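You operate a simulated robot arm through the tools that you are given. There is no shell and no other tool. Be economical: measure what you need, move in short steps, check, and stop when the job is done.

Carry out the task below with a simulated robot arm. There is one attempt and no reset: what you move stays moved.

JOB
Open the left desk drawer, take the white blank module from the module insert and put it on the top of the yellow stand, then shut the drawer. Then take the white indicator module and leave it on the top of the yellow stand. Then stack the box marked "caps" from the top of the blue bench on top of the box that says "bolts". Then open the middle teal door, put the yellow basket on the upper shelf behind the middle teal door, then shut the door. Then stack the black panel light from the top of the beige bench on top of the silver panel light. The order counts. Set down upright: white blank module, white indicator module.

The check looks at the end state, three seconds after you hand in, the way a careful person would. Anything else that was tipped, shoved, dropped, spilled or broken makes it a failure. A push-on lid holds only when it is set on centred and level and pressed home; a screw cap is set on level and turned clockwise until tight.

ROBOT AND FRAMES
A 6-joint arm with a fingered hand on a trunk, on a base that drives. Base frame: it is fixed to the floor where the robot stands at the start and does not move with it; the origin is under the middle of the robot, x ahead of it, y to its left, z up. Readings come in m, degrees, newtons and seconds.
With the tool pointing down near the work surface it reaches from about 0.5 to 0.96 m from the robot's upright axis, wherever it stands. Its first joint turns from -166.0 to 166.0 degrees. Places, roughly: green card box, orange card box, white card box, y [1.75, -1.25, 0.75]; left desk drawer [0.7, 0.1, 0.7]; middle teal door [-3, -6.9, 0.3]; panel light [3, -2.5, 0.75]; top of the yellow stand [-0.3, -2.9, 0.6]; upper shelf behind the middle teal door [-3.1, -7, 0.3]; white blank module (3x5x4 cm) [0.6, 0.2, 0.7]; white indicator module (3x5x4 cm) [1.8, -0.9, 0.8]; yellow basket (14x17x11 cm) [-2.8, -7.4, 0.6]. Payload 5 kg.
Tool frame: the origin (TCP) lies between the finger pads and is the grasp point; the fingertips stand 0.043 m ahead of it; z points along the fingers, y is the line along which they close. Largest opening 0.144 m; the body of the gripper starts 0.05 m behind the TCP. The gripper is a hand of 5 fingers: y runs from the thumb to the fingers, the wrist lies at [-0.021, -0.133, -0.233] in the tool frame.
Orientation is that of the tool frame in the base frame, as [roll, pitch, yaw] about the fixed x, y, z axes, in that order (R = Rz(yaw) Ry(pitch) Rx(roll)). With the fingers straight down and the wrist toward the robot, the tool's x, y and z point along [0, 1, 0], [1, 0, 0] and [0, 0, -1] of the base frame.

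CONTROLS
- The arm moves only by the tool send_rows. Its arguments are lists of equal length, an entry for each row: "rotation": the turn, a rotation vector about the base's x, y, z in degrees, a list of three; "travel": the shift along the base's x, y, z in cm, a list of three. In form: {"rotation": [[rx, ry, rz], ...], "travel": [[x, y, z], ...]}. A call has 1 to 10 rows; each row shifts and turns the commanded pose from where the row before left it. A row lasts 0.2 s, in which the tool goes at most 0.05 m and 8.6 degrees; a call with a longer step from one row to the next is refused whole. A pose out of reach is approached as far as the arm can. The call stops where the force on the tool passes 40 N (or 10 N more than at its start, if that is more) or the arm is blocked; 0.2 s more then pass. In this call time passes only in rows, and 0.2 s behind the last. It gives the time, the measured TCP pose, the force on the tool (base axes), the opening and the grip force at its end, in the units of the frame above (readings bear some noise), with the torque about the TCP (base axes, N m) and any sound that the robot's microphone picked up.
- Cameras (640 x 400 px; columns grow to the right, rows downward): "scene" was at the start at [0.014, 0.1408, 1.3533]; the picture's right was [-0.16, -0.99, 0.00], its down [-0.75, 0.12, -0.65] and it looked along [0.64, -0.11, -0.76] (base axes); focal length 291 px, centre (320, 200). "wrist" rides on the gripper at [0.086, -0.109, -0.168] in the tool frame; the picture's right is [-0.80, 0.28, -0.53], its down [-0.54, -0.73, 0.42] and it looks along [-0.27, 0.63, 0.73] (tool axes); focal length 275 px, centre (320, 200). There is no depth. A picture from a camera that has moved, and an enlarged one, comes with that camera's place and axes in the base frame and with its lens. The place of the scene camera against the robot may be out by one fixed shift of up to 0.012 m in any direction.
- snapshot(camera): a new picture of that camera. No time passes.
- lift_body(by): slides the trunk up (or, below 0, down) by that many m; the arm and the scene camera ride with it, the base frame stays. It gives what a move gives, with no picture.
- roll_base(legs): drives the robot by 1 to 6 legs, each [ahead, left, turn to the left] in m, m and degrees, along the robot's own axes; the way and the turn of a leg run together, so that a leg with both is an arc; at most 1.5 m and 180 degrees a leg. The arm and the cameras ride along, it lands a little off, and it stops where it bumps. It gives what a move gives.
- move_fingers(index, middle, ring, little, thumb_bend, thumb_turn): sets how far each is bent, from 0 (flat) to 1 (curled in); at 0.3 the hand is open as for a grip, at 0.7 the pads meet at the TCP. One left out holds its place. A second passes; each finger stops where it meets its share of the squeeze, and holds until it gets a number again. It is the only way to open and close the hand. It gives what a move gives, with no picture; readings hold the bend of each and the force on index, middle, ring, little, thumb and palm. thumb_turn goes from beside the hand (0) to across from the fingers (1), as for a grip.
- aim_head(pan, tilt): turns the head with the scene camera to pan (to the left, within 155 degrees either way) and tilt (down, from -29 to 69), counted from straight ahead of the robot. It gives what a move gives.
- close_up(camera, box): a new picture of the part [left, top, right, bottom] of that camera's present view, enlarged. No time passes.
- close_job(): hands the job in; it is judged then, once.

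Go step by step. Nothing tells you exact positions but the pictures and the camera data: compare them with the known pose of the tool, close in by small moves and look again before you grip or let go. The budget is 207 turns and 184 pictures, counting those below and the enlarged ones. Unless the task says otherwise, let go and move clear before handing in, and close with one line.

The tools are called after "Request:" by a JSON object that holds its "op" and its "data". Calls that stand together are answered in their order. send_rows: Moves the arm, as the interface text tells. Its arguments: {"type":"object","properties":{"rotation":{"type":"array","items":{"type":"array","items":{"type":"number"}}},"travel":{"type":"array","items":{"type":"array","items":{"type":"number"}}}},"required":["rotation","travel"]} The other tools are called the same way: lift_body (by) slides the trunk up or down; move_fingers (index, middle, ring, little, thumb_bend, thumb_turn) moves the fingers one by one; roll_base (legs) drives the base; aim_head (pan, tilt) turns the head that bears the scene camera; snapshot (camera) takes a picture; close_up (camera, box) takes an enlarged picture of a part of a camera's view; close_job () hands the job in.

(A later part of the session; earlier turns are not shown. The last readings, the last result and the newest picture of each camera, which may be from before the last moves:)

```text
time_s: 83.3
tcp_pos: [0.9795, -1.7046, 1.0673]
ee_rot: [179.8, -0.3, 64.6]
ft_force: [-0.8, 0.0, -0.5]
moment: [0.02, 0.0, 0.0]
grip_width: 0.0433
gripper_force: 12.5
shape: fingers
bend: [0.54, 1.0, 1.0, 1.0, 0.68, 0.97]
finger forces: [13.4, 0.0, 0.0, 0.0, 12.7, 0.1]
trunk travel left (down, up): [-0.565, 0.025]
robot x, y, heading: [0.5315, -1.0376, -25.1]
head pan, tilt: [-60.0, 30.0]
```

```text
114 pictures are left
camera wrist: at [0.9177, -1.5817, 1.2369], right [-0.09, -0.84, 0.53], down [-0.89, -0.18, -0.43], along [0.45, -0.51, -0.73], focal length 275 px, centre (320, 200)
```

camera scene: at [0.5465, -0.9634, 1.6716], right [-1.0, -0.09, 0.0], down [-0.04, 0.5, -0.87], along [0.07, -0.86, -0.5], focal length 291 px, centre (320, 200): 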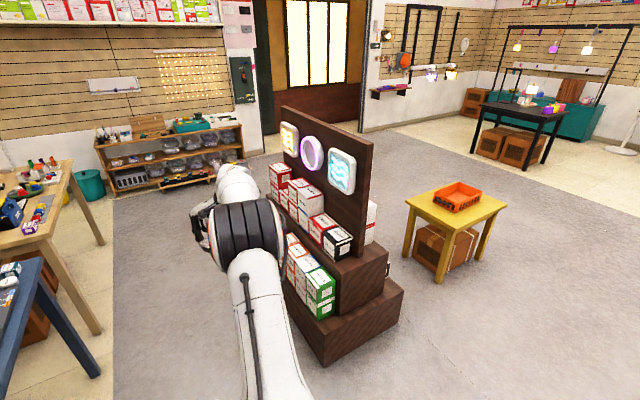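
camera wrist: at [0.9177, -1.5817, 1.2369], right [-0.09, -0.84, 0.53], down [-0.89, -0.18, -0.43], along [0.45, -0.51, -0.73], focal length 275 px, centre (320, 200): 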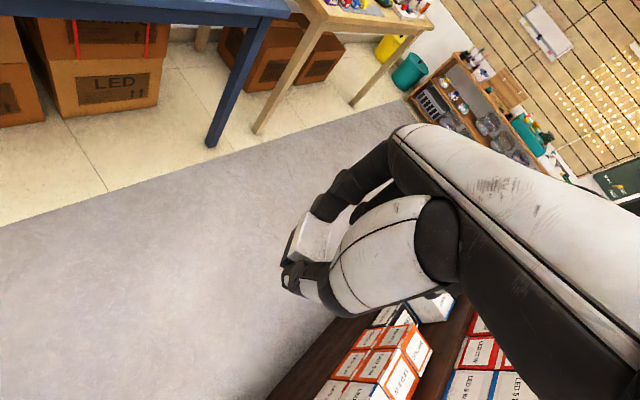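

I can see the yellow stand with an orange crate on it: its near edge runs from about (-0.19,-2.58) to (-0.72,-2.98), with free strips in front of the crate. The display tower is close, so I'll swing the arm away from it and drive round.

Request:
{"op": "roll_base", "data": {"legs": [[-0.173, 0.1, 0], [0, 0, -90], [0.521, 0.0045, 0], [1.06, -0.499, 0]]}}

Request:
{"op": "aim_head", "data": {"pan": 50, "tilt": 45}}

Request:
{"op": "snapshot", "data": {"camera": "scene"}}

```text
time_s: 96.9
tcp_pos: [-1.354, -2.5638, 1.069]
ee_rot: [179.9, -0.2, -24.2]
ft_force: [0.1, 0.1, -0.2]
moment: [0.01, 0.02, 0.01]
grip_width: 0.0422
gripper_force: 12.1
shape: fingers
bend: [0.54, 1.0, 1.0, 1.0, 0.68, 0.97]
finger forces: [12.7, 0.1, 0.1, 0.0, 12.0, 0.0]
trunk travel left (down, up): [-0.565, 0.025]
robot x, y, heading: [-0.6968, -2.1007, -114.0]
head pan, tilt: [-60.0, 30.0]
```

```text
time_s: 98.8
tcp_pos: [-1.3545, -2.5651, 1.0678]
ee_rot: [179.9, -0.3, -24.4]
ft_force: [0.1, 0.8, -1.3]
moment: [0.03, -0.02, -0.01]
grip_width: 0.0423
gripper_force: 12.5
shape: fingers
bend: [0.54, 1.0, 1.0, 1.0, 0.68, 0.97]
finger forces: [12.8, 0.0, 0.1, 0.0, 12.0, 0.1]
trunk travel left (down, up): [-0.565, 0.025]
robot x, y, heading: [-0.6988, -2.1018, -113.9]
head pan, tilt: [50.0, 45.0]
```

```text
113 pictures are left
camera scene: at [-0.4967, -2.1847, 1.6491], right [-0.9, -0.44, 0.0], down [-0.31, 0.64, -0.71], along [0.31, -0.64, -0.71], focal length 291 px, centre (320, 200)
```

scene: 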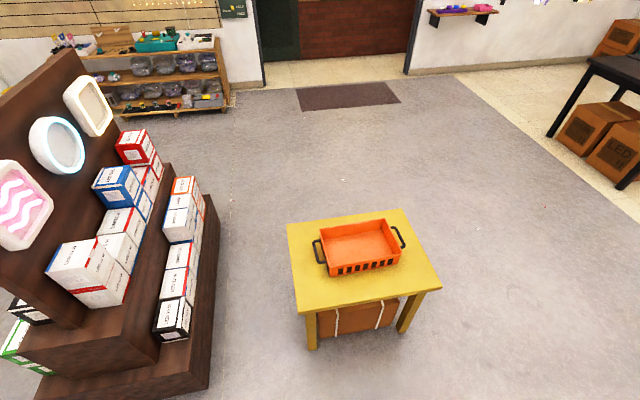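

The stand's near edge runs from (-0.215,-2.57) to (-0.675,-2.90), with about 13 cm free in front of the crate. I'll turn back left, align the hand with the edge, and hover over the spot.

Request:
{"op": "roll_base", "data": {"legs": [[0, 0, 90]]}}

Request:
{"op": "send_rows", "data": {"rotation": [[0, 0, -7.5], [0, 0, -7.5], [0, 0, -7.5], [0, 0, -7.5], [0, 0, 0]], "travel": [[-1.5, 1.8, 0], [-1.5, 1.8, 0], [-1.5, 1.8, 0], [-1.5, 1.8, 0], [0, 0, 0]]}}

Request:
{"op": "aim_head", "data": {"pan": -35, "tilt": 55}}

Request:
{"op": "snapshot", "data": {"camera": "scene"}}

Request:
{"op": "snapshot", "data": {"camera": "wrist"}}

```text
time_s: 103.0
tcp_pos: [-0.2301, -2.7572, 1.0681]
ee_rot: [179.9, -0.2, 66.0]
ft_force: [-0.9, 0.6, 0.1]
moment: [-0.04, 0.0, -0.01]
grip_width: 0.0421
gripper_force: 11.9
shape: fingers
bend: [0.54, 1.0, 1.0, 1.0, 0.68, 0.97]
finger forces: [12.7, 0.0, 0.1, 0.1, 11.6, 0.1]
trunk travel left (down, up): [-0.565, 0.025]
robot x, y, heading: [-0.6976, -2.1046, -24.0]
head pan, tilt: [50.0, 45.0]
```

```text
time_s: 104.2
tcp_pos: [-0.2913, -2.6854, 1.0688]
ee_rot: [179.9, -0.2, 36.0]
ft_force: [-0.5, 0.6, -1.1]
moment: [-0.03, -0.04, 0.02]
grip_width: 0.0419
gripper_force: 12.6
shape: fingers
bend: [0.54, 1.0, 1.0, 1.0, 0.68, 0.97]
finger forces: [12.6, 0.1, 0.0, 0.0, 11.5, 0.1]
trunk travel left (down, up): [-0.565, 0.025]
robot x, y, heading: [-0.6965, -2.1012, -24.0]
head pan, tilt: [50.0, 45.0]
```

```text
time_s: 105.8
tcp_pos: [-0.2913, -2.6843, 1.0682]
ee_rot: [179.8, -0.3, 36.0]
ft_force: [-0.6, 0.4, -0.1]
moment: [-0.01, 0.03, -0.02]
grip_width: 0.042
gripper_force: 12.2
shape: fingers
bend: [0.54, 1.0, 1.0, 1.0, 0.68, 0.97]
finger forces: [12.6, 0.0, 0.0, 0.0, 11.6, 0.0]
trunk travel left (down, up): [-0.565, 0.025]
robot x, y, heading: [-0.6939, -2.0993, -23.7]
head pan, tilt: [-35.0, 55.0]
```

```text
112 pictures are left
camera scene: at [-0.6534, -1.9983, 1.6356], right [-0.86, -0.52, 0.0], down [-0.42, 0.7, -0.57], along [0.3, -0.49, -0.82], focal length 291 px, centre (320, 200)
```

scene: 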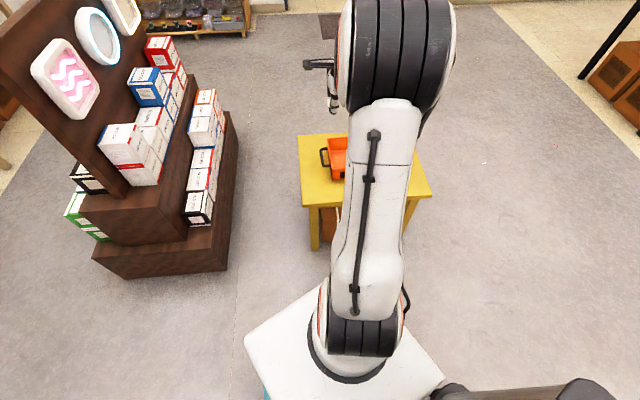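

```text
111 pictures are left
camera wrist: at [-0.2863, -2.5475, 1.2378], right [-0.48, -0.7, 0.53], down [-0.86, 0.27, -0.43], along [0.15, -0.66, -0.73], focal length 275 px, centre (320, 200)
```

wrist: 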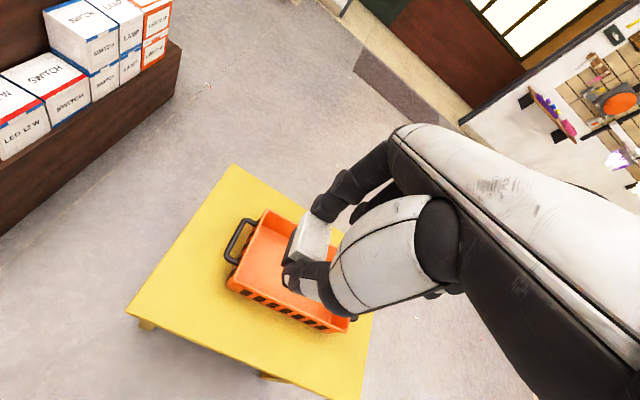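

Both views agree on the stand corner and crate. I'll lower with the trunk to just above the stand and look.

Request:
{"op": "lift_body", "data": {"by": -0.33}}

Request:
{"op": "snapshot", "data": {"camera": "wrist"}}

Request:
{"op": "close_up", "data": {"camera": "wrist", "box": [220, 160, 400, 340]}}

```text
time_s: 109.1
tcp_pos: [-0.2917, -2.6859, 0.7401]
ee_rot: [179.9, -0.3, 35.8]
ft_force: [0.1, 0.4, -0.4]
moment: [0.02, 0.01, -0.01]
grip_width: 0.042
gripper_force: 11.6
shape: fingers
bend: [0.54, 1.0, 1.0, 1.0, 0.68, 0.97]
finger forces: [12.6, 0.0, 0.0, 0.1, 11.5, 0.0]
trunk travel left (down, up): [-0.235, 0.355]
robot x, y, heading: [-0.6978, -2.1018, -23.8]
head pan, tilt: [-35.0, 55.0]
```

```text
110 pictures are left
camera wrist: at [-0.2864, -2.5474, 0.9079], right [-0.48, -0.7, 0.53], down [-0.86, 0.27, -0.43], along [0.15, -0.66, -0.73], focal length 275 px, centre (320, 200)
```

wrist: 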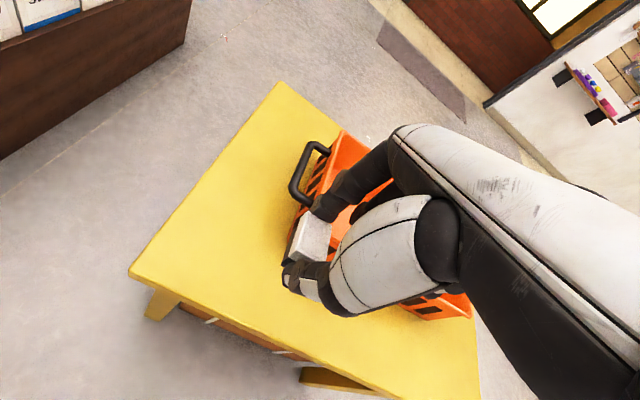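

```text
2.22 times, centred on (310, 250) of wrist
camera zoom: at [-0.2864, -2.5474, 0.9079], right [-0.48, -0.7, 0.53], down [-0.86, 0.27, -0.43], along [0.15, -0.66, -0.73], focal length 612 px, centre (342, 89)
```

zoom: 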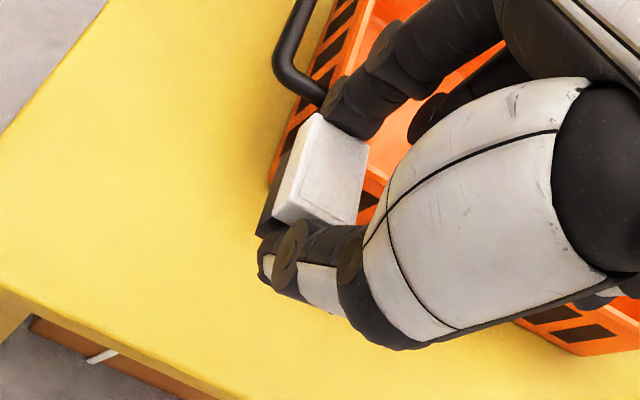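

The index is close to the crate's handle, so I'll shift 4.5 cm toward the free corner and slightly outward, then descend.

Request:
{"op": "send_rows", "data": {"rotation": [[0, 0, 0], [0, 0, 0], [0, 0, 0], [0, 0, 0]], "travel": [[1.5, 1.7, 0], [1.5, 1.7, 0], [0, 0, -3], [0, 0, -3]]}}

Request:
{"op": "snapshot", "data": {"camera": "wrist"}}

Request:
{"op": "close_up", "data": {"camera": "wrist", "box": [220, 160, 400, 340]}}

```text
time_s: 110.1
tcp_pos: [-0.2602, -2.6508, 0.6811]
ee_rot: [179.8, -0.3, 35.8]
ft_force: [-0.7, 0.4, 0.0]
moment: [-0.01, 0.02, 0.02]
grip_width: 0.0418
gripper_force: 12.5
shape: fingers
bend: [0.54, 1.0, 1.0, 1.0, 0.68, 0.97]
finger forces: [12.6, 0.1, 0.1, 0.0, 11.5, 0.0]
trunk travel left (down, up): [-0.235, 0.355]
robot x, y, heading: [-0.6965, -2.1007, -23.8]
head pan, tilt: [-35.0, 55.0]
```

```text
108 pictures are left
camera wrist: at [-0.2546, -2.5139, 0.8493], right [-0.48, -0.7, 0.53], down [-0.86, 0.27, -0.43], along [0.15, -0.66, -0.73], focal length 275 px, centre (320, 200)
```

wrist: 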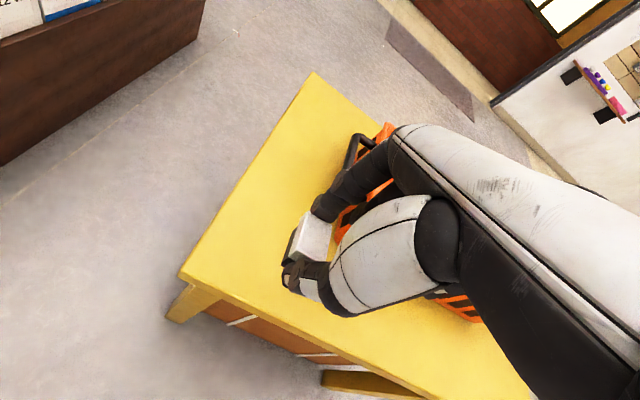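

```text
2.22 times, centred on (310, 250) of wrist
camera zoom: at [-0.2546, -2.5139, 0.8493], right [-0.48, -0.7, 0.53], down [-0.86, 0.27, -0.43], along [0.15, -0.66, -0.73], focal length 612 px, centre (342, 89)
```

zoom: 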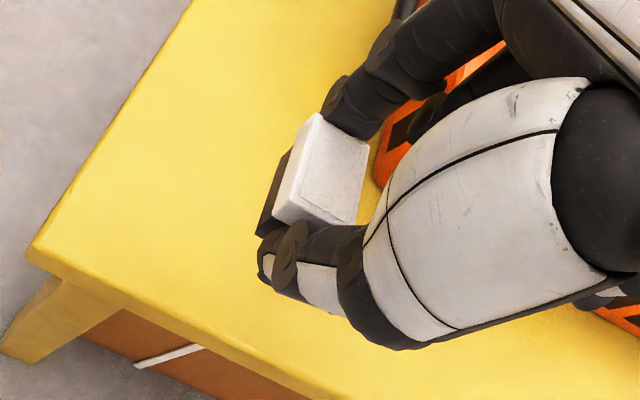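

Position is good. I'll step down slowly until contact.

Request:
{"op": "send_rows", "data": {"rotation": [[0, 0, 0], [0, 0, 0], [0, 0, 0], [0, 0, 0]], "travel": [[0, 0, -0.5], [0, 0, -0.5], [0, 0, -0.4], [0, 0, -0.4]]}}

Request:
{"op": "close_up", "data": {"camera": "wrist", "box": [220, 160, 400, 340]}}

```text
time_s: 111.1
tcp_pos: [-0.2612, -2.6502, 0.6612]
ee_rot: [179.9, -0.3, 35.9]
ft_force: [0.3, 0.3, -0.2]
moment: [-0.03, -0.01, 0.0]
grip_width: 0.0415
gripper_force: 12.8
shape: fingers
bend: [0.54, 1.0, 1.0, 1.0, 0.68, 0.97]
finger forces: [12.6, 0.0, 0.0, 0.0, 11.6, 0.0]
trunk travel left (down, up): [-0.235, 0.355]
robot x, y, heading: [-0.6946, -2.1002, -23.8]
head pan, tilt: [-35.0, 55.0]
```

```text
2.22 times, centred on (310, 250) of wrist
camera zoom: at [-0.2559, -2.5134, 0.8299], right [-0.48, -0.7, 0.53], down [-0.86, 0.27, -0.43], along [0.15, -0.66, -0.73], focal length 612 px, centre (342, 89)
```

zoom: 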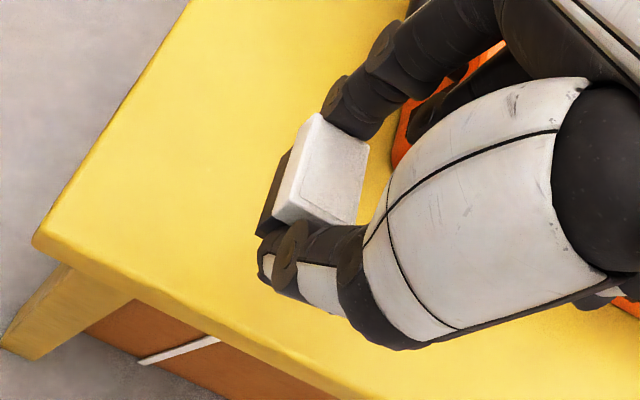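

Request:
{"op": "send_rows", "data": {"rotation": [[0, 0, 0], [0, 0, 0], [0, 0, 0], [0, 0, 0]], "travel": [[0, 0, -0.3], [0, 0, -0.3], [0, 0, -0.3], [0, 0, -0.3]]}}

```text
time_s: 112.1
tcp_pos: [-0.2621, -2.6501, 0.6493]
ee_rot: [179.9, -0.3, 35.8]
ft_force: [0.1, 0.3, -1.1]
moment: [-0.03, 0.01, 0.0]
grip_width: 0.0417
gripper_force: 11.8
shape: fingers
bend: [0.54, 1.0, 1.0, 1.0, 0.68, 0.97]
finger forces: [12.6, 0.1, 0.0, 0.1, 11.5, 0.1]
trunk travel left (down, up): [-0.235, 0.355]
robot x, y, heading: [-0.6967, -2.0997, -23.7]
head pan, tilt: [-35.0, 55.0]
```

No contact yet; I'll continue down in small steps.

Request:
{"op": "send_rows", "data": {"rotation": [[0, 0, 0], [0, 0, 0], [0, 0, 0], [0, 0, 0]], "travel": [[0, 0, -0.3], [0, 0, -0.3], [0, 0, -0.3], [0, 0, -0.3]]}}

Request:
{"op": "close_up", "data": {"camera": "wrist", "box": [220, 160, 400, 340]}}

```text
time_s: 113.1
tcp_pos: [-0.2611, -2.652, 0.6372]
ee_rot: [180.0, -0.3, 35.9]
ft_force: [0.1, -0.1, -0.3]
moment: [-0.01, -0.02, -0.01]
grip_width: 0.0417
gripper_force: 12.1
shape: fingers
bend: [0.54, 1.0, 1.0, 1.0, 0.68, 0.97]
finger forces: [12.6, 0.0, 0.0, 0.0, 11.7, 0.0]
trunk travel left (down, up): [-0.235, 0.355]
robot x, y, heading: [-0.6948, -2.0983, -23.8]
head pan, tilt: [-35.0, 55.0]
```

```text
2.22 times, centred on (310, 250) of wrist
camera zoom: at [-0.2562, -2.5132, 0.8063], right [-0.48, -0.7, 0.53], down [-0.86, 0.27, -0.43], along [0.15, -0.66, -0.73], focal length 612 px, centre (342, 89)
```

zoom: 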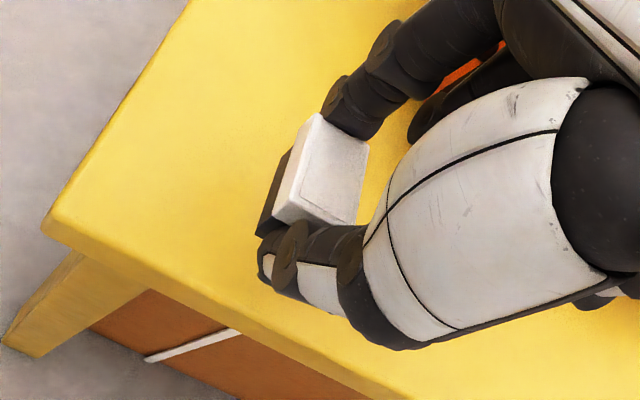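

Request:
{"op": "send_rows", "data": {"rotation": [[0, 0, 0], [0, 0, 0], [0, 0, 0], [0, 0, 0], [0, 0, 0]], "travel": [[0, 0, -0.3], [0, 0, -0.3], [0, 0, -0.3], [0, 0, -0.2], [0, 0, -0.2]]}}

Request:
{"op": "close_up", "data": {"camera": "wrist", "box": [220, 160, 400, 340]}}

```text
time_s: 114.3
tcp_pos: [-0.2627, -2.6501, 0.6243]
ee_rot: [180.0, -0.3, 35.8]
ft_force: [0.2, 0.2, -0.7]
moment: [0.0, 0.0, -0.02]
grip_width: 0.0421
gripper_force: 12.3
shape: fingers
bend: [0.54, 1.0, 1.0, 1.0, 0.68, 0.97]
finger forces: [12.5, 0.0, 0.0, 0.1, 11.6, 0.1]
trunk travel left (down, up): [-0.235, 0.355]
robot x, y, heading: [-0.6992, -2.1019, -24.1]
head pan, tilt: [-35.0, 55.0]
```

```text
2.22 times, centred on (310, 250) of wrist
camera zoom: at [-0.2567, -2.5133, 0.7924], right [-0.48, -0.7, 0.53], down [-0.86, 0.27, -0.43], along [0.15, -0.66, -0.73], focal length 612 px, centre (342, 89)
```

zoom: 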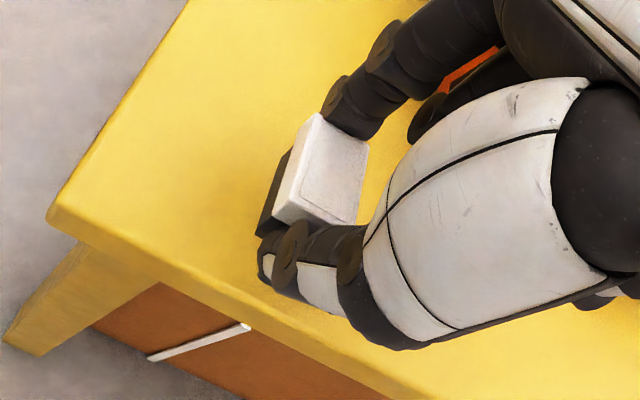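

Request:
{"op": "send_rows", "data": {"rotation": [[0, 0, 0], [0, 0, 0], [0, 0, 0], [0, 0, 0], [0, 0, 0]], "travel": [[0, 0, -0.3], [0, 0, -0.3], [0, 0, -0.3], [0, 0, -0.3], [0, 0, -0.3]]}}

Request:
{"op": "aim_head", "data": {"pan": -10, "tilt": 50}}

Request:
{"op": "snapshot", "data": {"camera": "scene"}}

```text
time_s: 115.5
tcp_pos: [-0.2615, -2.6513, 0.61]
ee_rot: [179.9, -0.2, 35.8]
ft_force: [-0.3, 0.9, -0.4]
moment: [0.01, 0.01, 0.02]
grip_width: 0.0421
gripper_force: 11.8
shape: fingers
bend: [0.54, 1.0, 1.0, 1.0, 0.68, 0.97]
finger forces: [12.5, 0.1, 0.1, 0.1, 11.6, 0.0]
trunk travel left (down, up): [-0.235, 0.355]
robot x, y, heading: [-0.6965, -2.1047, -24.0]
head pan, tilt: [-35.0, 55.0]
```

```text
time_s: 116.3
tcp_pos: [-0.2614, -2.6516, 0.6095]
ee_rot: [179.9, -0.3, 35.9]
ft_force: [0.3, 0.1, -1.3]
moment: [0.03, -0.03, -0.04]
grip_width: 0.0417
gripper_force: 11.7
shape: fingers
bend: [0.54, 1.0, 1.0, 1.0, 0.68, 0.97]
finger forces: [12.6, 0.0, 0.1, 0.1, 11.6, 0.0]
trunk travel left (down, up): [-0.235, 0.355]
robot x, y, heading: [-0.6949, -2.1026, -23.8]
head pan, tilt: [-10.0, 50.0]
```

```text
103 pictures are left
camera scene: at [-0.6269, -1.9795, 1.3121], right [-0.56, -0.83, 0.0], down [-0.64, 0.43, -0.64], along [0.53, -0.36, -0.77], focal length 291 px, centre (320, 200)
```

scene: 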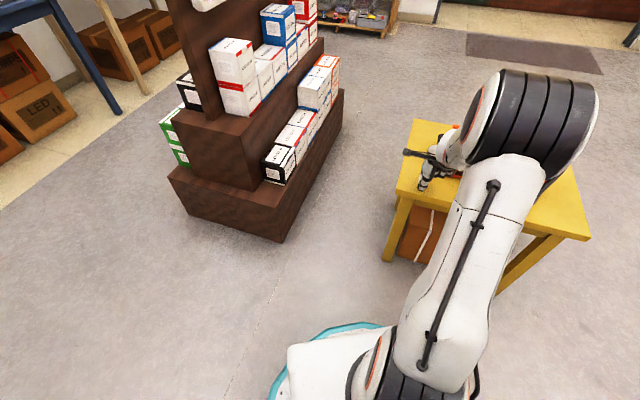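

Request:
{"op": "close_up", "data": {"camera": "scene", "box": [380, 120, 480, 220]}}

```text
4.00 times, centred on (430, 170) of scene
camera zoom: at [-0.6269, -1.9795, 1.3121], right [-0.56, -0.83, 0.0], down [-0.64, 0.43, -0.64], along [0.53, -0.36, -0.77], focal length 1164 px, centre (-120, 320)
```

zoom: 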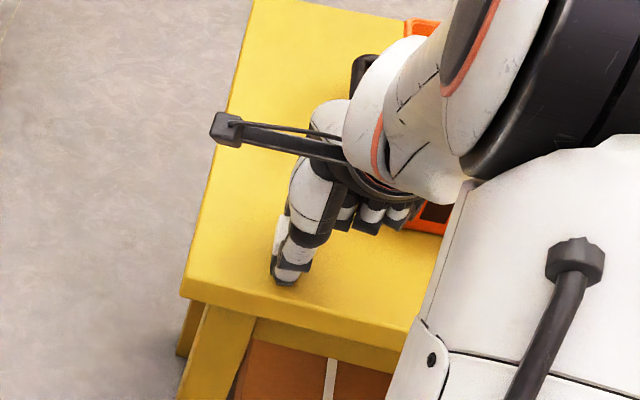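

Triangulating the corner again puts the stand top nearer z≈0.51. I'll continue down with force watch.

Request:
{"op": "send_rows", "data": {"rotation": [[0, 0, 0], [0, 0, 0], [0, 0, 0], [0, 0, 0], [0, 0, 0], [0, 0, 0]], "travel": [[0, 0, -0.6], [0, 0, -0.6], [0, 0, -0.6], [0, 0, -0.4], [0, 0, -0.4], [0, 0, -0.4]]}}

Request:
{"op": "close_up", "data": {"camera": "wrist", "box": [220, 160, 400, 340]}}

```text
time_s: 117.4
tcp_pos: [-0.2582, -2.6574, 0.5971]
ee_rot: [178.9, -0.3, 35.8]
ft_force: [-1.3, 1.2, 12.6]
moment: [-0.28, -0.44, -0.01]
grip_width: 0.0369
gripper_force: 19.1
shape: fingers
bend: [0.56, 1.0, 1.0, 1.0, 0.69, 0.97]
finger forces: [25.6, 0.0, 0.1, 0.0, 12.1, 0.0]
trunk travel left (down, up): [-0.235, 0.355]
robot x, y, heading: [-0.6978, -2.1032, -23.9]
head pan, tilt: [-10.0, 50.0]
stopped in row 5: the force on the tool passed its limit at 44 N (the readings are from after the stop); the commanded pose is now the measured one
```

```text
2.22 times, centred on (310, 250) of wrist
camera zoom: at [-0.2543, -2.5165, 0.7633], right [-0.49, -0.69, 0.54], down [-0.86, 0.27, -0.44], along [0.16, -0.67, -0.72], focal length 612 px, centre (342, 89)
```

zoom: 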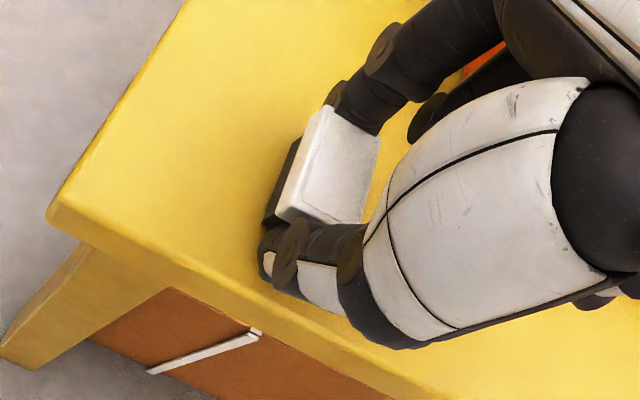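

Contact, and the module got tilted a bit by the push. I'll ease up a few millimetres and look.

Request:
{"op": "send_rows", "data": {"rotation": [[0, 0, 0], [0, 0, 0]], "travel": [[0, 0, 0.2], [0, 0, 0.2]]}}

Request:
{"op": "close_up", "data": {"camera": "wrist", "box": [250, 190, 350, 290]}}

Request:
{"op": "close_up", "data": {"camera": "scene", "box": [400, 150, 480, 220]}}

```text
time_s: 118.0
tcp_pos: [-0.2594, -2.6547, 0.597]
ee_rot: [179.2, -0.4, 35.8]
ft_force: [-0.1, -1.3, 5.8]
moment: [-0.21, -0.18, -0.04]
grip_width: 0.0371
gripper_force: 13.9
shape: fingers
bend: [0.56, 1.0, 1.0, 1.0, 0.69, 0.97]
finger forces: [16.7, 0.0, 0.0, 0.0, 10.7, 0.0]
trunk travel left (down, up): [-0.235, 0.355]
robot x, y, heading: [-0.6967, -2.1, -23.9]
head pan, tilt: [-10.0, 50.0]
```

```text
4.00 times, centred on (300, 240) of wrist
camera zoom: at [-0.2545, -2.5162, 0.7644], right [-0.49, -0.69, 0.53], down [-0.86, 0.27, -0.44], along [0.16, -0.67, -0.72], focal length 1101 px, centre (400, 40)
```

zoom: 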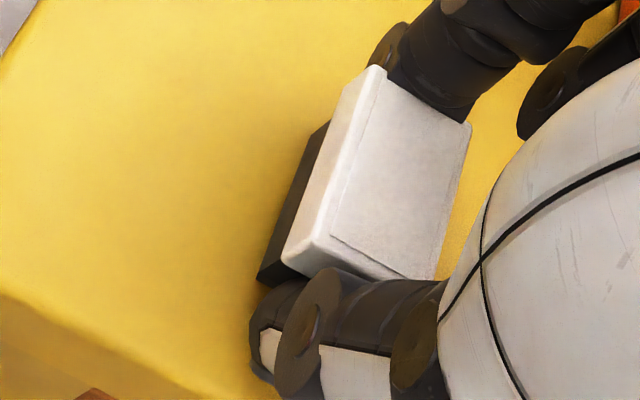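

```text
5.71 times, centred on (440, 185) of scene
camera zoom: at [-0.6271, -1.9791, 1.312], right [-0.56, -0.83, 0.0], down [-0.64, 0.43, -0.64], along [0.53, -0.36, -0.77], focal length 1662 px, centre (-366, 286)
```

zoom: 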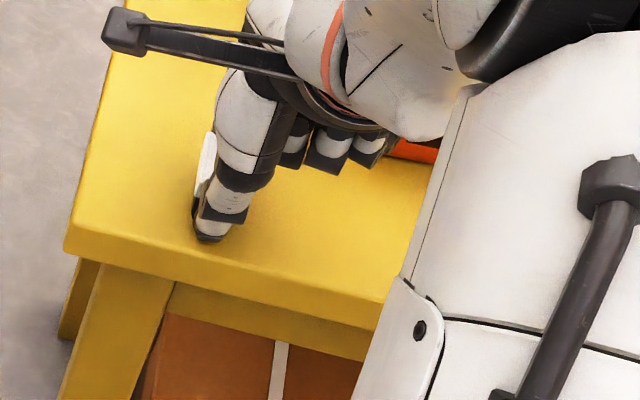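

The module is standing on the stand and tilted only slightly, if at all. I'll open the pinch gently in small steps.

Request:
{"op": "move_fingers", "data": {"index": 0.53, "thumb_bend": 0.66}}

Request:
{"op": "close_up", "data": {"camera": "wrist", "box": [250, 190, 350, 290]}}

```text
time_s: 119.0
tcp_pos: [-0.2581, -2.6548, 0.5985]
ee_rot: [179.1, -0.3, 35.8]
ft_force: [0.4, -0.3, 0.0]
moment: [-0.02, 0.01, 0.01]
grip_width: 0.0446
gripper_force: 0.1
shape: fingers
bend: [0.53, 1.0, 1.0, 1.0, 0.66, 0.97]
finger forces: [0.3, 0.1, 0.0, 0.1, 0.1, 0.0]
trunk travel left (down, up): [-0.235, 0.355]
robot x, y, heading: [-0.6946, -2.0995, -24.1]
head pan, tilt: [-10.0, 50.0]
```

```text
4.00 times, centred on (300, 240) of wrist
camera zoom: at [-0.2543, -2.5164, 0.7646], right [-0.49, -0.69, 0.53], down [-0.86, 0.27, -0.44], along [0.16, -0.67, -0.72], focal length 1101 px, centre (400, 40)
```

zoom: 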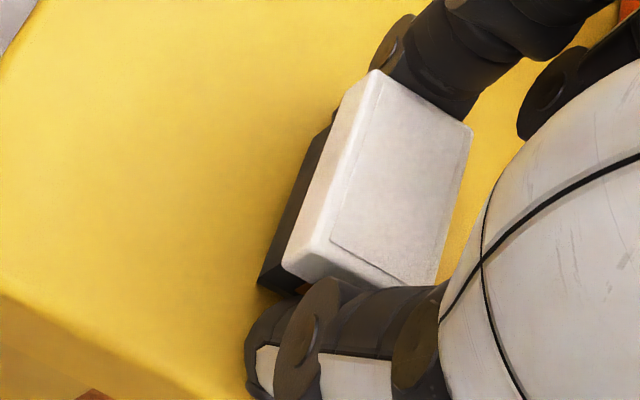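

It settled flat and the fingers are off it. I'll open wider and rise.

Request:
{"op": "move_fingers", "data": {"index": 0.45, "thumb_bend": 0.55}}

Request:
{"op": "send_rows", "data": {"rotation": [[0, 0, 0], [0, 0, 0], [0, 0, 0], [0, 0, 0]], "travel": [[0, 0, 1], [0, 0, 3], [0, 0, 4], [0, 0, 4]]}}

Request:
{"op": "lift_body", "data": {"by": 0.35}}

Request:
{"op": "close_up", "data": {"camera": "wrist", "box": [160, 140, 400, 380]}}

Request:
{"op": "close_up", "data": {"camera": "scene", "box": [370, 140, 530, 300]}}

```text
time_s: 120.0
tcp_pos: [-0.2578, -2.6557, 0.5983]
ee_rot: [179.2, -0.2, 35.7]
ft_force: [-0.6, 0.2, 0.2]
moment: [0.01, 0.0, 0.02]
grip_width: 0.0779
gripper_force: 0.1
shape: fingers
bend: [0.45, 1.0, 1.0, 1.0, 0.55, 0.97]
finger forces: [0.0, 0.0, 0.0, 0.0, 0.0, 0.0]
trunk travel left (down, up): [-0.235, 0.355]
robot x, y, heading: [-0.697, -2.0983, -23.7]
head pan, tilt: [-10.0, 50.0]
```

```text
time_s: 121.0
tcp_pos: [-0.2581, -2.6564, 0.7165]
ee_rot: [179.4, -0.3, 35.9]
ft_force: [0.7, -0.4, -1.3]
moment: [0.0, 0.0, 0.03]
grip_width: 0.0784
gripper_force: 0.1
shape: fingers
bend: [0.45, 1.0, 1.0, 1.0, 0.55, 0.97]
finger forces: [0.1, 0.0, 0.0, 0.1, 0.1, 0.0]
trunk travel left (down, up): [-0.235, 0.355]
robot x, y, heading: [-0.6954, -2.1025, -23.9]
head pan, tilt: [-10.0, 50.0]
```

```text
time_s: 124.4
tcp_pos: [-0.2581, -2.6581, 1.0681]
ee_rot: [179.2, -0.3, 35.8]
ft_force: [-0.4, -0.2, -0.2]
moment: [-0.03, -0.01, 0.02]
grip_width: 0.0785
gripper_force: 0.1
shape: fingers
bend: [0.45, 1.0, 1.0, 1.0, 0.55, 0.97]
finger forces: [0.0, 0.1, 0.0, 0.0, 0.0, 0.1]
trunk travel left (down, up): [-0.585, 0.005]
robot x, y, heading: [-0.6977, -2.101, -23.5]
head pan, tilt: [-10.0, 50.0]
```

```text
1.67 times, centred on (280, 260) of wrist
camera zoom: at [-0.2535, -2.518, 1.2346], right [-0.49, -0.69, 0.53], down [-0.86, 0.27, -0.44], along [0.16, -0.67, -0.72], focal length 459 px, centre (387, 100)
```

zoom: 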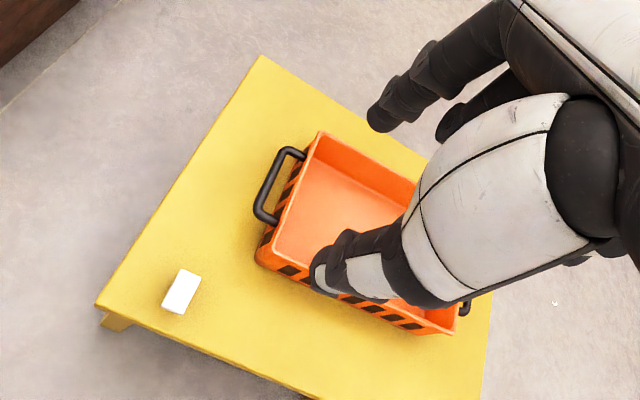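

```text
2.50 times, centred on (450, 220) of scene
camera zoom: at [-0.6268, -1.9794, 1.6621], right [-0.56, -0.83, 0.0], down [-0.64, 0.43, -0.64], along [0.53, -0.36, -0.77], focal length 727 px, centre (-5, 150)
```

zoom: 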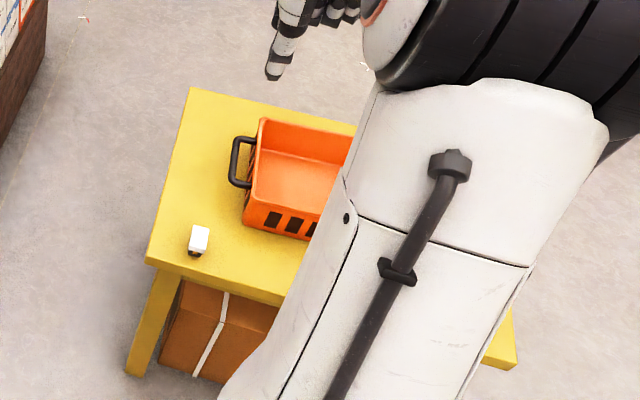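

The white blank module stands upright on the stand. Next I'll drive back the same way to shut the drawer, pushing on its handle with a fist.

Request:
{"op": "move_fingers", "data": {"index": 1.0, "thumb_bend": 0.5}}

Request:
{"op": "roll_base", "data": {"legs": [[0, 0, -90], [-1.06, 0.499, 0], [-0.521, -0.0045, 0], [0, 0, -125]]}}

Request:
{"op": "aim_head", "data": {"pan": -40, "tilt": 50}}

Request:
{"op": "snapshot", "data": {"camera": "scene"}}

Request:
{"op": "snapshot", "data": {"camera": "wrist"}}

```text
time_s: 125.4
tcp_pos: [-0.2582, -2.6584, 1.0685]
ee_rot: [179.2, -0.3, 35.8]
ft_force: [-0.3, 0.6, -0.6]
moment: [-0.04, -0.01, 0.03]
grip_width: 0.0845
gripper_force: 0.1
shape: fingers
bend: [1.0, 1.0, 1.0, 1.0, 0.5, 0.97]
finger forces: [0.1, 0.1, 0.0, 0.0, 0.1, 0.0]
trunk travel left (down, up): [-0.585, 0.005]
robot x, y, heading: [-0.6949, -2.1057, -23.7]
head pan, tilt: [-10.0, 50.0]
```

```text
time_s: 143.1
tcp_pos: [0.3885, -0.1506, 1.0676]
ee_rot: [179.2, -0.2, 179.3]
ft_force: [-0.1, -0.4, -0.7]
moment: [0.03, 0.02, 0.0]
grip_width: 0.0843
gripper_force: 0.0
shape: fingers
bend: [1.0, 1.0, 1.0, 1.0, 0.5, 0.97]
finger forces: [0.0, 0.0, 0.0, 0.0, 0.0, 0.0]
trunk travel left (down, up): [-0.585, 0.005]
robot x, y, heading: [0.4124, -0.8572, 119.6]
head pan, tilt: [-10.0, 50.0]
```

```text
time_s: 144.0
tcp_pos: [0.3888, -0.1503, 1.0674]
ee_rot: [179.2, -0.4, 179.3]
ft_force: [0.0, -0.7, 0.0]
moment: [0.04, -0.01, 0.0]
grip_width: 0.0845
gripper_force: 0.1
shape: fingers
bend: [1.0, 1.0, 1.0, 1.0, 0.5, 0.97]
finger forces: [0.1, 0.0, 0.0, 0.1, 0.1, 0.1]
trunk travel left (down, up): [-0.585, 0.005]
robot x, y, heading: [0.4097, -0.8612, 119.4]
head pan, tilt: [-40.0, 50.0]
```

```text
95 pictures are left
camera scene: at [0.3159, -0.9141, 1.6621], right [0.98, -0.18, 0.0], down [-0.14, -0.75, -0.64], along [0.11, 0.63, -0.77], focal length 291 px, centre (320, 200)
```

scene: 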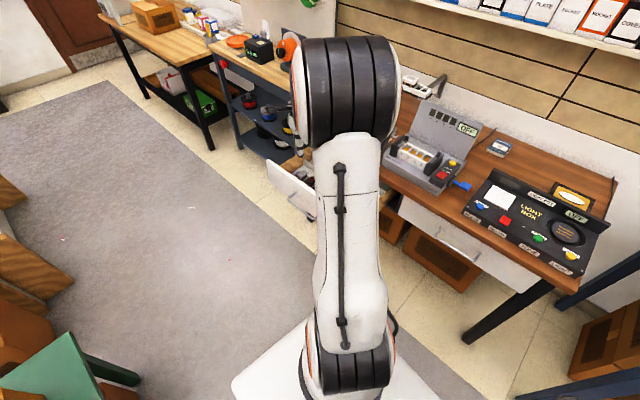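

```text
94 pictures are left
camera wrist: at [0.3021, -0.2606, 1.2347], right [0.8, 0.27, 0.53], down [0.53, -0.73, -0.44], along [0.27, 0.63, -0.72], focal length 275 px, centre (320, 200)
```

wrist: 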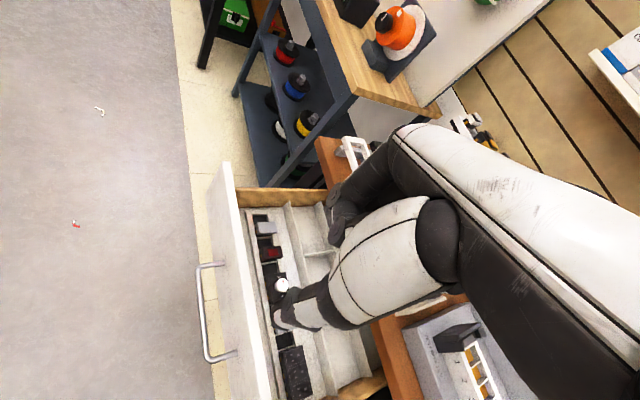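

The handle bar is at about m-distance as predicted. I'll turn the hand square to the drawer on its outer side and lower it to handle height.

Request:
{"op": "send_rows", "data": {"rotation": [[0, 0, -7.8], [0, 0, -7.8], [0, 0, -7.8], [0, 0, -7.8], [0, 0, -7.8], [0, 0, -7.8], [0, 0, -7.6]], "travel": [[-2, -1.2, 0], [-2, -1.2, 0], [-2, -1.2, 0], [-2, -1.2, 0], [-2, -1.2, 0], [-2, -1.2, 0], [0, 0, 0]]}}

Request:
{"op": "lift_body", "data": {"by": -0.42}}

Request:
{"op": "snapshot", "data": {"camera": "wrist"}}

```text
time_s: 145.6
tcp_pos: [0.2681, -0.2233, 1.0667]
ee_rot: [179.1, -0.2, 124.8]
ft_force: [0.6, 0.6, 1.5]
moment: [-0.04, -0.02, 0.01]
grip_width: 0.0847
gripper_force: 0.2
shape: fingers
bend: [1.0, 1.0, 1.0, 1.0, 0.5, 0.97]
finger forces: [0.0, 0.0, 0.0, 0.0, 0.0, 0.0]
trunk travel left (down, up): [-0.585, 0.005]
robot x, y, heading: [0.4084, -0.8599, 119.6]
head pan, tilt: [-40.0, 50.0]
```

```text
refused: -0.42 is not a number from -0.4 to 0.4
```

```text
93 pictures are left
camera wrist: at [0.1281, -0.2166, 1.2338], right [0.68, -0.5, 0.53], down [-0.28, -0.85, -0.44], along [0.67, 0.15, -0.72], focal length 275 px, centre (320, 200)
```

wrist: 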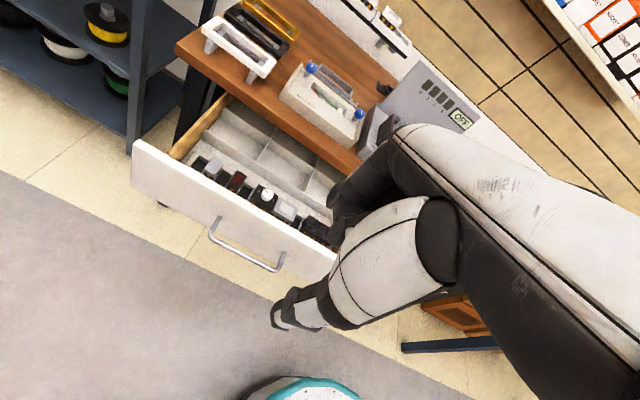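

Request:
{"op": "lift_body", "data": {"by": -0.4}}

Request:
{"op": "snapshot", "data": {"camera": "wrist"}}

```text
time_s: 149.5
tcp_pos: [0.2679, -0.2223, 0.6667]
ee_rot: [179.2, -0.3, 124.9]
ft_force: [-0.6, 1.1, 0.1]
moment: [-0.03, 0.01, -0.03]
grip_width: 0.0845
gripper_force: 0.0
shape: fingers
bend: [1.0, 1.0, 1.0, 1.0, 0.5, 0.97]
finger forces: [0.0, 0.1, 0.0, 0.0, 0.1, 0.0]
trunk travel left (down, up): [-0.185, 0.405]
robot x, y, heading: [0.4094, -0.8612, 119.8]
head pan, tilt: [-40.0, 50.0]
```

```text
92 pictures are left
camera wrist: at [0.1284, -0.2169, 0.8343], right [0.68, -0.5, 0.53], down [-0.28, -0.86, -0.44], along [0.67, 0.15, -0.72], focal length 275 px, centre (320, 200)
```

wrist: 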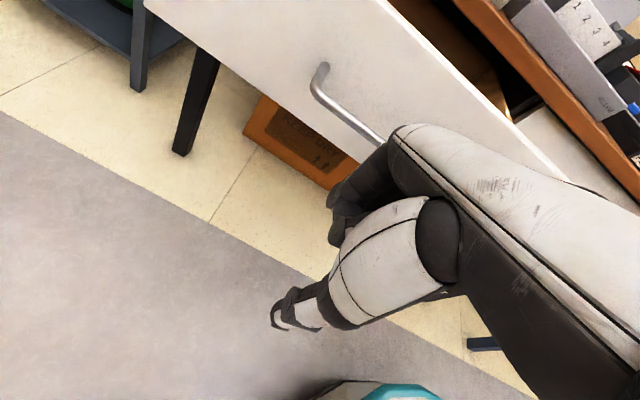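

The fist is in front of the bar at its height. I'll push by driving toward the desk.

Request:
{"op": "roll_base", "data": {"legs": [[0.018, -0.199, 0]]}}

Request:
{"op": "snapshot", "data": {"camera": "wrist"}}

```text
time_s: 151.1
tcp_pos: [0.4346, -0.108, 0.6672]
ee_rot: [179.2, -0.4, 124.7]
ft_force: [0.5, -0.5, 0.0]
moment: [-0.02, 0.01, -0.04]
grip_width: 0.0845
gripper_force: 0.1
shape: fingers
bend: [1.0, 1.0, 1.0, 1.0, 0.5, 0.97]
finger forces: [0.0, 0.1, 0.1, 0.0, 0.0, 0.0]
trunk travel left (down, up): [-0.185, 0.405]
robot x, y, heading: [0.5733, -0.7444, 119.3]
head pan, tilt: [-40.0, 50.0]
```

```text
91 pictures are left
camera wrist: at [0.2961, -0.1013, 0.8343], right [0.68, -0.5, 0.53], down [-0.28, -0.85, -0.44], along [0.67, 0.15, -0.72], focal length 275 px, centre (320, 200)
```

wrist: 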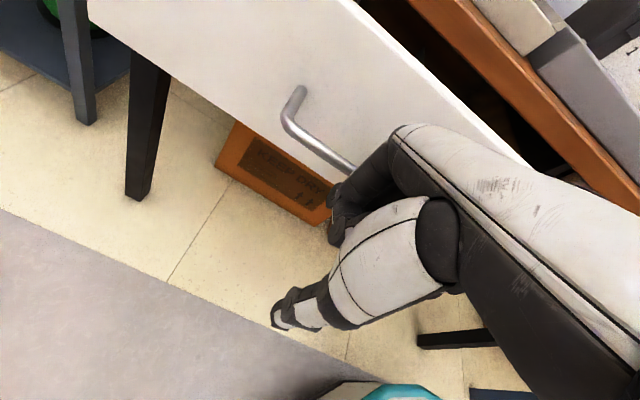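

The drawer is moving in. I'll keep pushing.

Request:
{"op": "roll_base", "data": {"legs": [[0.014, -0.15, 0]]}}

Request:
{"op": "snapshot", "data": {"camera": "wrist"}}

```text
time_s: 152.6
tcp_pos: [0.5515, -0.0277, 0.6677]
ee_rot: [179.7, -0.2, 124.8]
ft_force: [-8.5, -10.8, 6.4]
moment: [0.41, -0.5, -0.29]
grip_width: 0.0851
gripper_force: 7.7
shape: fingers
bend: [1.0, 1.0, 1.0, 1.0, 0.5, 0.97]
finger forces: [3.6, 11.1, 0.1, 0.0, 0.0, 0.0]
trunk travel left (down, up): [-0.185, 0.405]
robot x, y, heading: [0.6989, -0.6567, 119.5]
head pan, tilt: [-40.0, 50.0]
stopped in leg 1: the force on the tool passed its limit at 46 N (the readings are from after the stop); the commanded pose is now the measured one
```

```text
90 pictures are left
camera wrist: at [0.4124, -0.0207, 0.8344], right [0.69, -0.49, 0.53], down [-0.28, -0.86, -0.43], along [0.67, 0.14, -0.73], focal length 275 px, centre (320, 200)
```

wrist: 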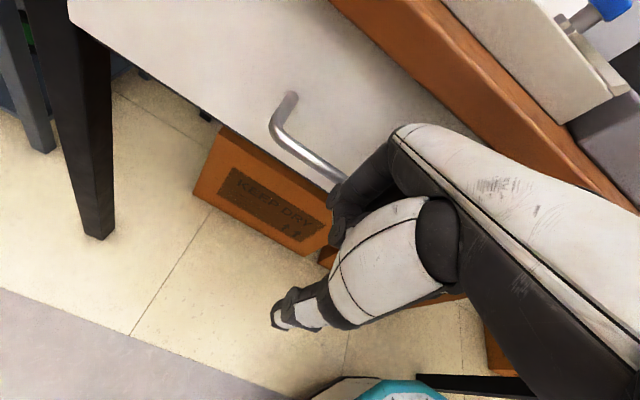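

The drawer looks shut. I'll give one more small push to be sure it's home.

Request:
{"op": "send_rows", "data": {"rotation": [[0, 0, 0], [0, 0, 0], [0, 0, 0]], "travel": [[0.4, 0.29, 0], [0.4, 0.29, 0], [0.4, 0.29, 0]]}}

Request:
{"op": "roll_base", "data": {"legs": [[-0.018, 0.199, 0]]}}

Request:
{"op": "lift_body", "data": {"by": 0.39}}

Request:
{"op": "snapshot", "data": {"camera": "wrist"}}

```text
time_s: 153.1
tcp_pos: [0.5525, -0.0268, 0.667]
ee_rot: [179.9, -0.2, 125.0]
ft_force: [-13.3, -18.0, 9.9]
moment: [0.6, -0.68, -0.41]
grip_width: 0.0855
gripper_force: 11.5
shape: fingers
bend: [1.0, 1.0, 1.0, 1.0, 0.5, 0.97]
finger forces: [7.2, 15.1, 0.0, 0.0, 0.1, 0.0]
trunk travel left (down, up): [-0.185, 0.405]
robot x, y, heading: [0.6999, -0.6578, 119.7]
head pan, tilt: [-40.0, 50.0]
stopped in row 2: the force on the tool passed its limit at 43 N (the readings are from after the stop); the commanded pose is now the measured one
```

```text
time_s: 154.7
tcp_pos: [0.3859, -0.1419, 0.6658]
ee_rot: [179.7, -0.3, 125.1]
ft_force: [-0.3, -0.4, 0.8]
moment: [0.0, 0.0, 0.0]
grip_width: 0.0847
gripper_force: 0.1
shape: fingers
bend: [1.0, 1.0, 1.0, 1.0, 0.5, 0.97]
finger forces: [0.0, 0.0, 0.1, 0.0, 0.0, 0.1]
trunk travel left (down, up): [-0.185, 0.405]
robot x, y, heading: [0.5273, -0.7761, 119.8]
head pan, tilt: [-40.0, 50.0]
```

```text
time_s: 158.4
tcp_pos: [0.3855, -0.14, 1.0543]
ee_rot: [179.8, -0.2, 125.1]
ft_force: [-0.3, -0.6, -0.4]
moment: [0.02, 0.02, 0.0]
grip_width: 0.0848
gripper_force: 0.0
shape: fingers
bend: [1.0, 1.0, 1.0, 1.0, 0.5, 0.97]
finger forces: [0.0, 0.0, 0.0, 0.0, 0.0, 0.0]
trunk travel left (down, up): [-0.575, 0.015]
robot x, y, heading: [0.5309, -0.775, 119.7]
head pan, tilt: [-40.0, 50.0]
```

```text
89 pictures are left
camera wrist: at [0.247, -0.1337, 1.2233], right [0.69, -0.49, 0.53], down [-0.28, -0.86, -0.43], along [0.67, 0.14, -0.73], focal length 275 px, centre (320, 200)
```

wrist: 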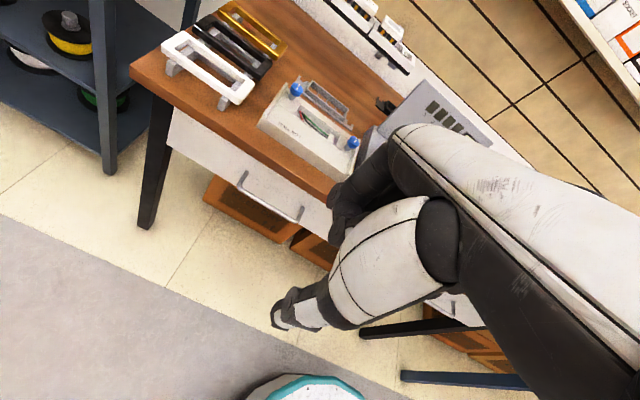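

The drawer is shut. Next is the white indicator module on the blue bench around (1.8,-0.9): I'll drive along to face that bench and look.

Request:
{"op": "roll_base", "data": {"legs": [[-0.818, -0.127, 0], [0, 0, -85]]}}

Request:
{"op": "aim_head", "data": {"pan": 15, "tilt": 48}}

Request:
{"op": "snapshot", "data": {"camera": "scene"}}

Request:
{"op": "snapshot", "data": {"camera": "wrist"}}

```text
time_s: 166.5
tcp_pos: [1.6725, -1.2421, 1.0562]
ee_rot: [179.7, -0.2, 38.3]
ft_force: [-0.1, 0.0, 0.3]
moment: [0.0, -0.02, 0.0]
grip_width: 0.0847
gripper_force: 0.0
shape: fingers
bend: [1.0, 1.0, 1.0, 1.0, 0.5, 0.97]
finger forces: [0.0, 0.0, 0.0, 0.0, 0.0, 0.0]
trunk travel left (down, up): [-0.575, 0.015]
robot x, y, heading: [1.0462, -1.4227, 33.2]
head pan, tilt: [-40.0, 50.0]
```

```text
time_s: 167.8
tcp_pos: [1.6725, -1.24, 1.0559]
ee_rot: [179.8, -0.2, 38.3]
ft_force: [0.1, -0.5, 0.4]
moment: [0.0, -0.03, 0.0]
grip_width: 0.0845
gripper_force: 0.1
shape: fingers
bend: [1.0, 1.0, 1.0, 1.0, 0.5, 0.97]
finger forces: [0.0, 0.0, 0.1, 0.0, 0.1, 0.0]
trunk travel left (down, up): [-0.575, 0.015]
robot x, y, heading: [1.0488, -1.4217, 33.2]
head pan, tilt: [15.0, 48.0]
```

```text
88 pictures are left
camera scene: at [0.9617, -1.2686, 1.6548], right [0.74, -0.67, 0.0], down [-0.5, -0.55, -0.67], along [0.45, 0.5, -0.74], focal length 291 px, centre (320, 200)
```

scene: 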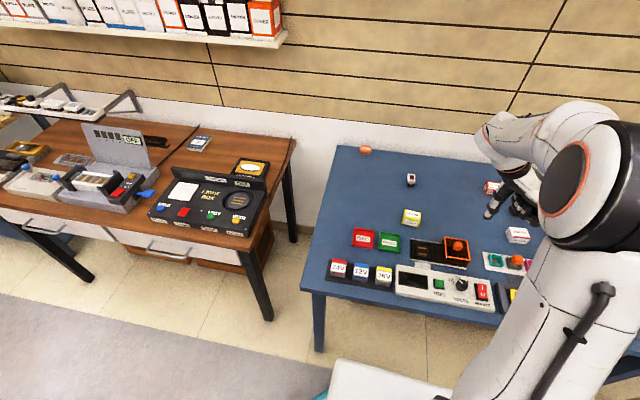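

```text
87 pictures are left
camera wrist: at [1.6715, -1.1032, 1.2234], right [-0.45, -0.72, 0.53], down [-0.87, 0.23, -0.43], along [0.18, -0.66, -0.73], focal length 275 px, centre (320, 200)
```

wrist: 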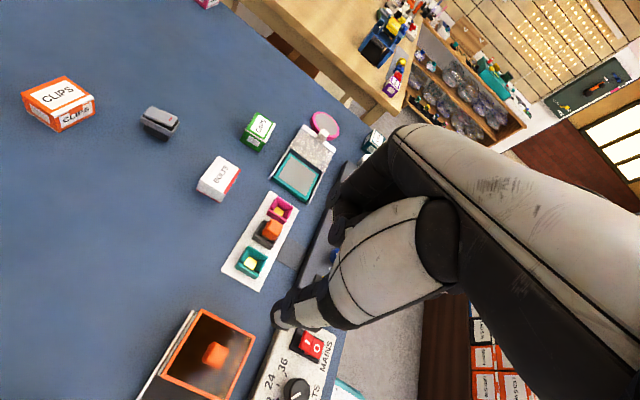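

Many small things on the blue bench. I'll enlarge to find the indicator module, the "caps" and the "bolts" boxes.

Request:
{"op": "close_up", "data": {"camera": "scene", "box": [330, 135, 550, 275]}}

Request:
{"op": "close_up", "data": {"camera": "wrist", "box": [0, 50, 320, 250]}}

```text
2.86 times, centred on (440, 205) of scene
camera zoom: at [0.9617, -1.2686, 1.6548], right [0.74, -0.67, 0.0], down [-0.5, -0.55, -0.67], along [0.45, 0.5, -0.74], focal length 831 px, centre (-23, 186)
```

zoom: 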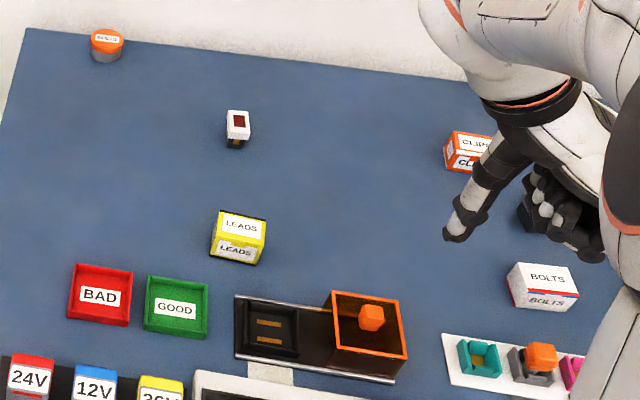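

```text
2.00 times, centred on (160, 150) of wrist
camera zoom: at [1.6715, -1.1032, 1.2234], right [-0.45, -0.72, 0.53], down [-0.87, 0.23, -0.43], along [0.18, -0.66, -0.73], focal length 551 px, centre (640, 300)
```

zoom: 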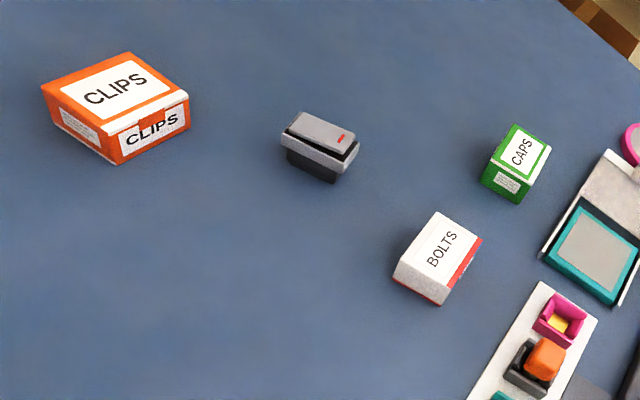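

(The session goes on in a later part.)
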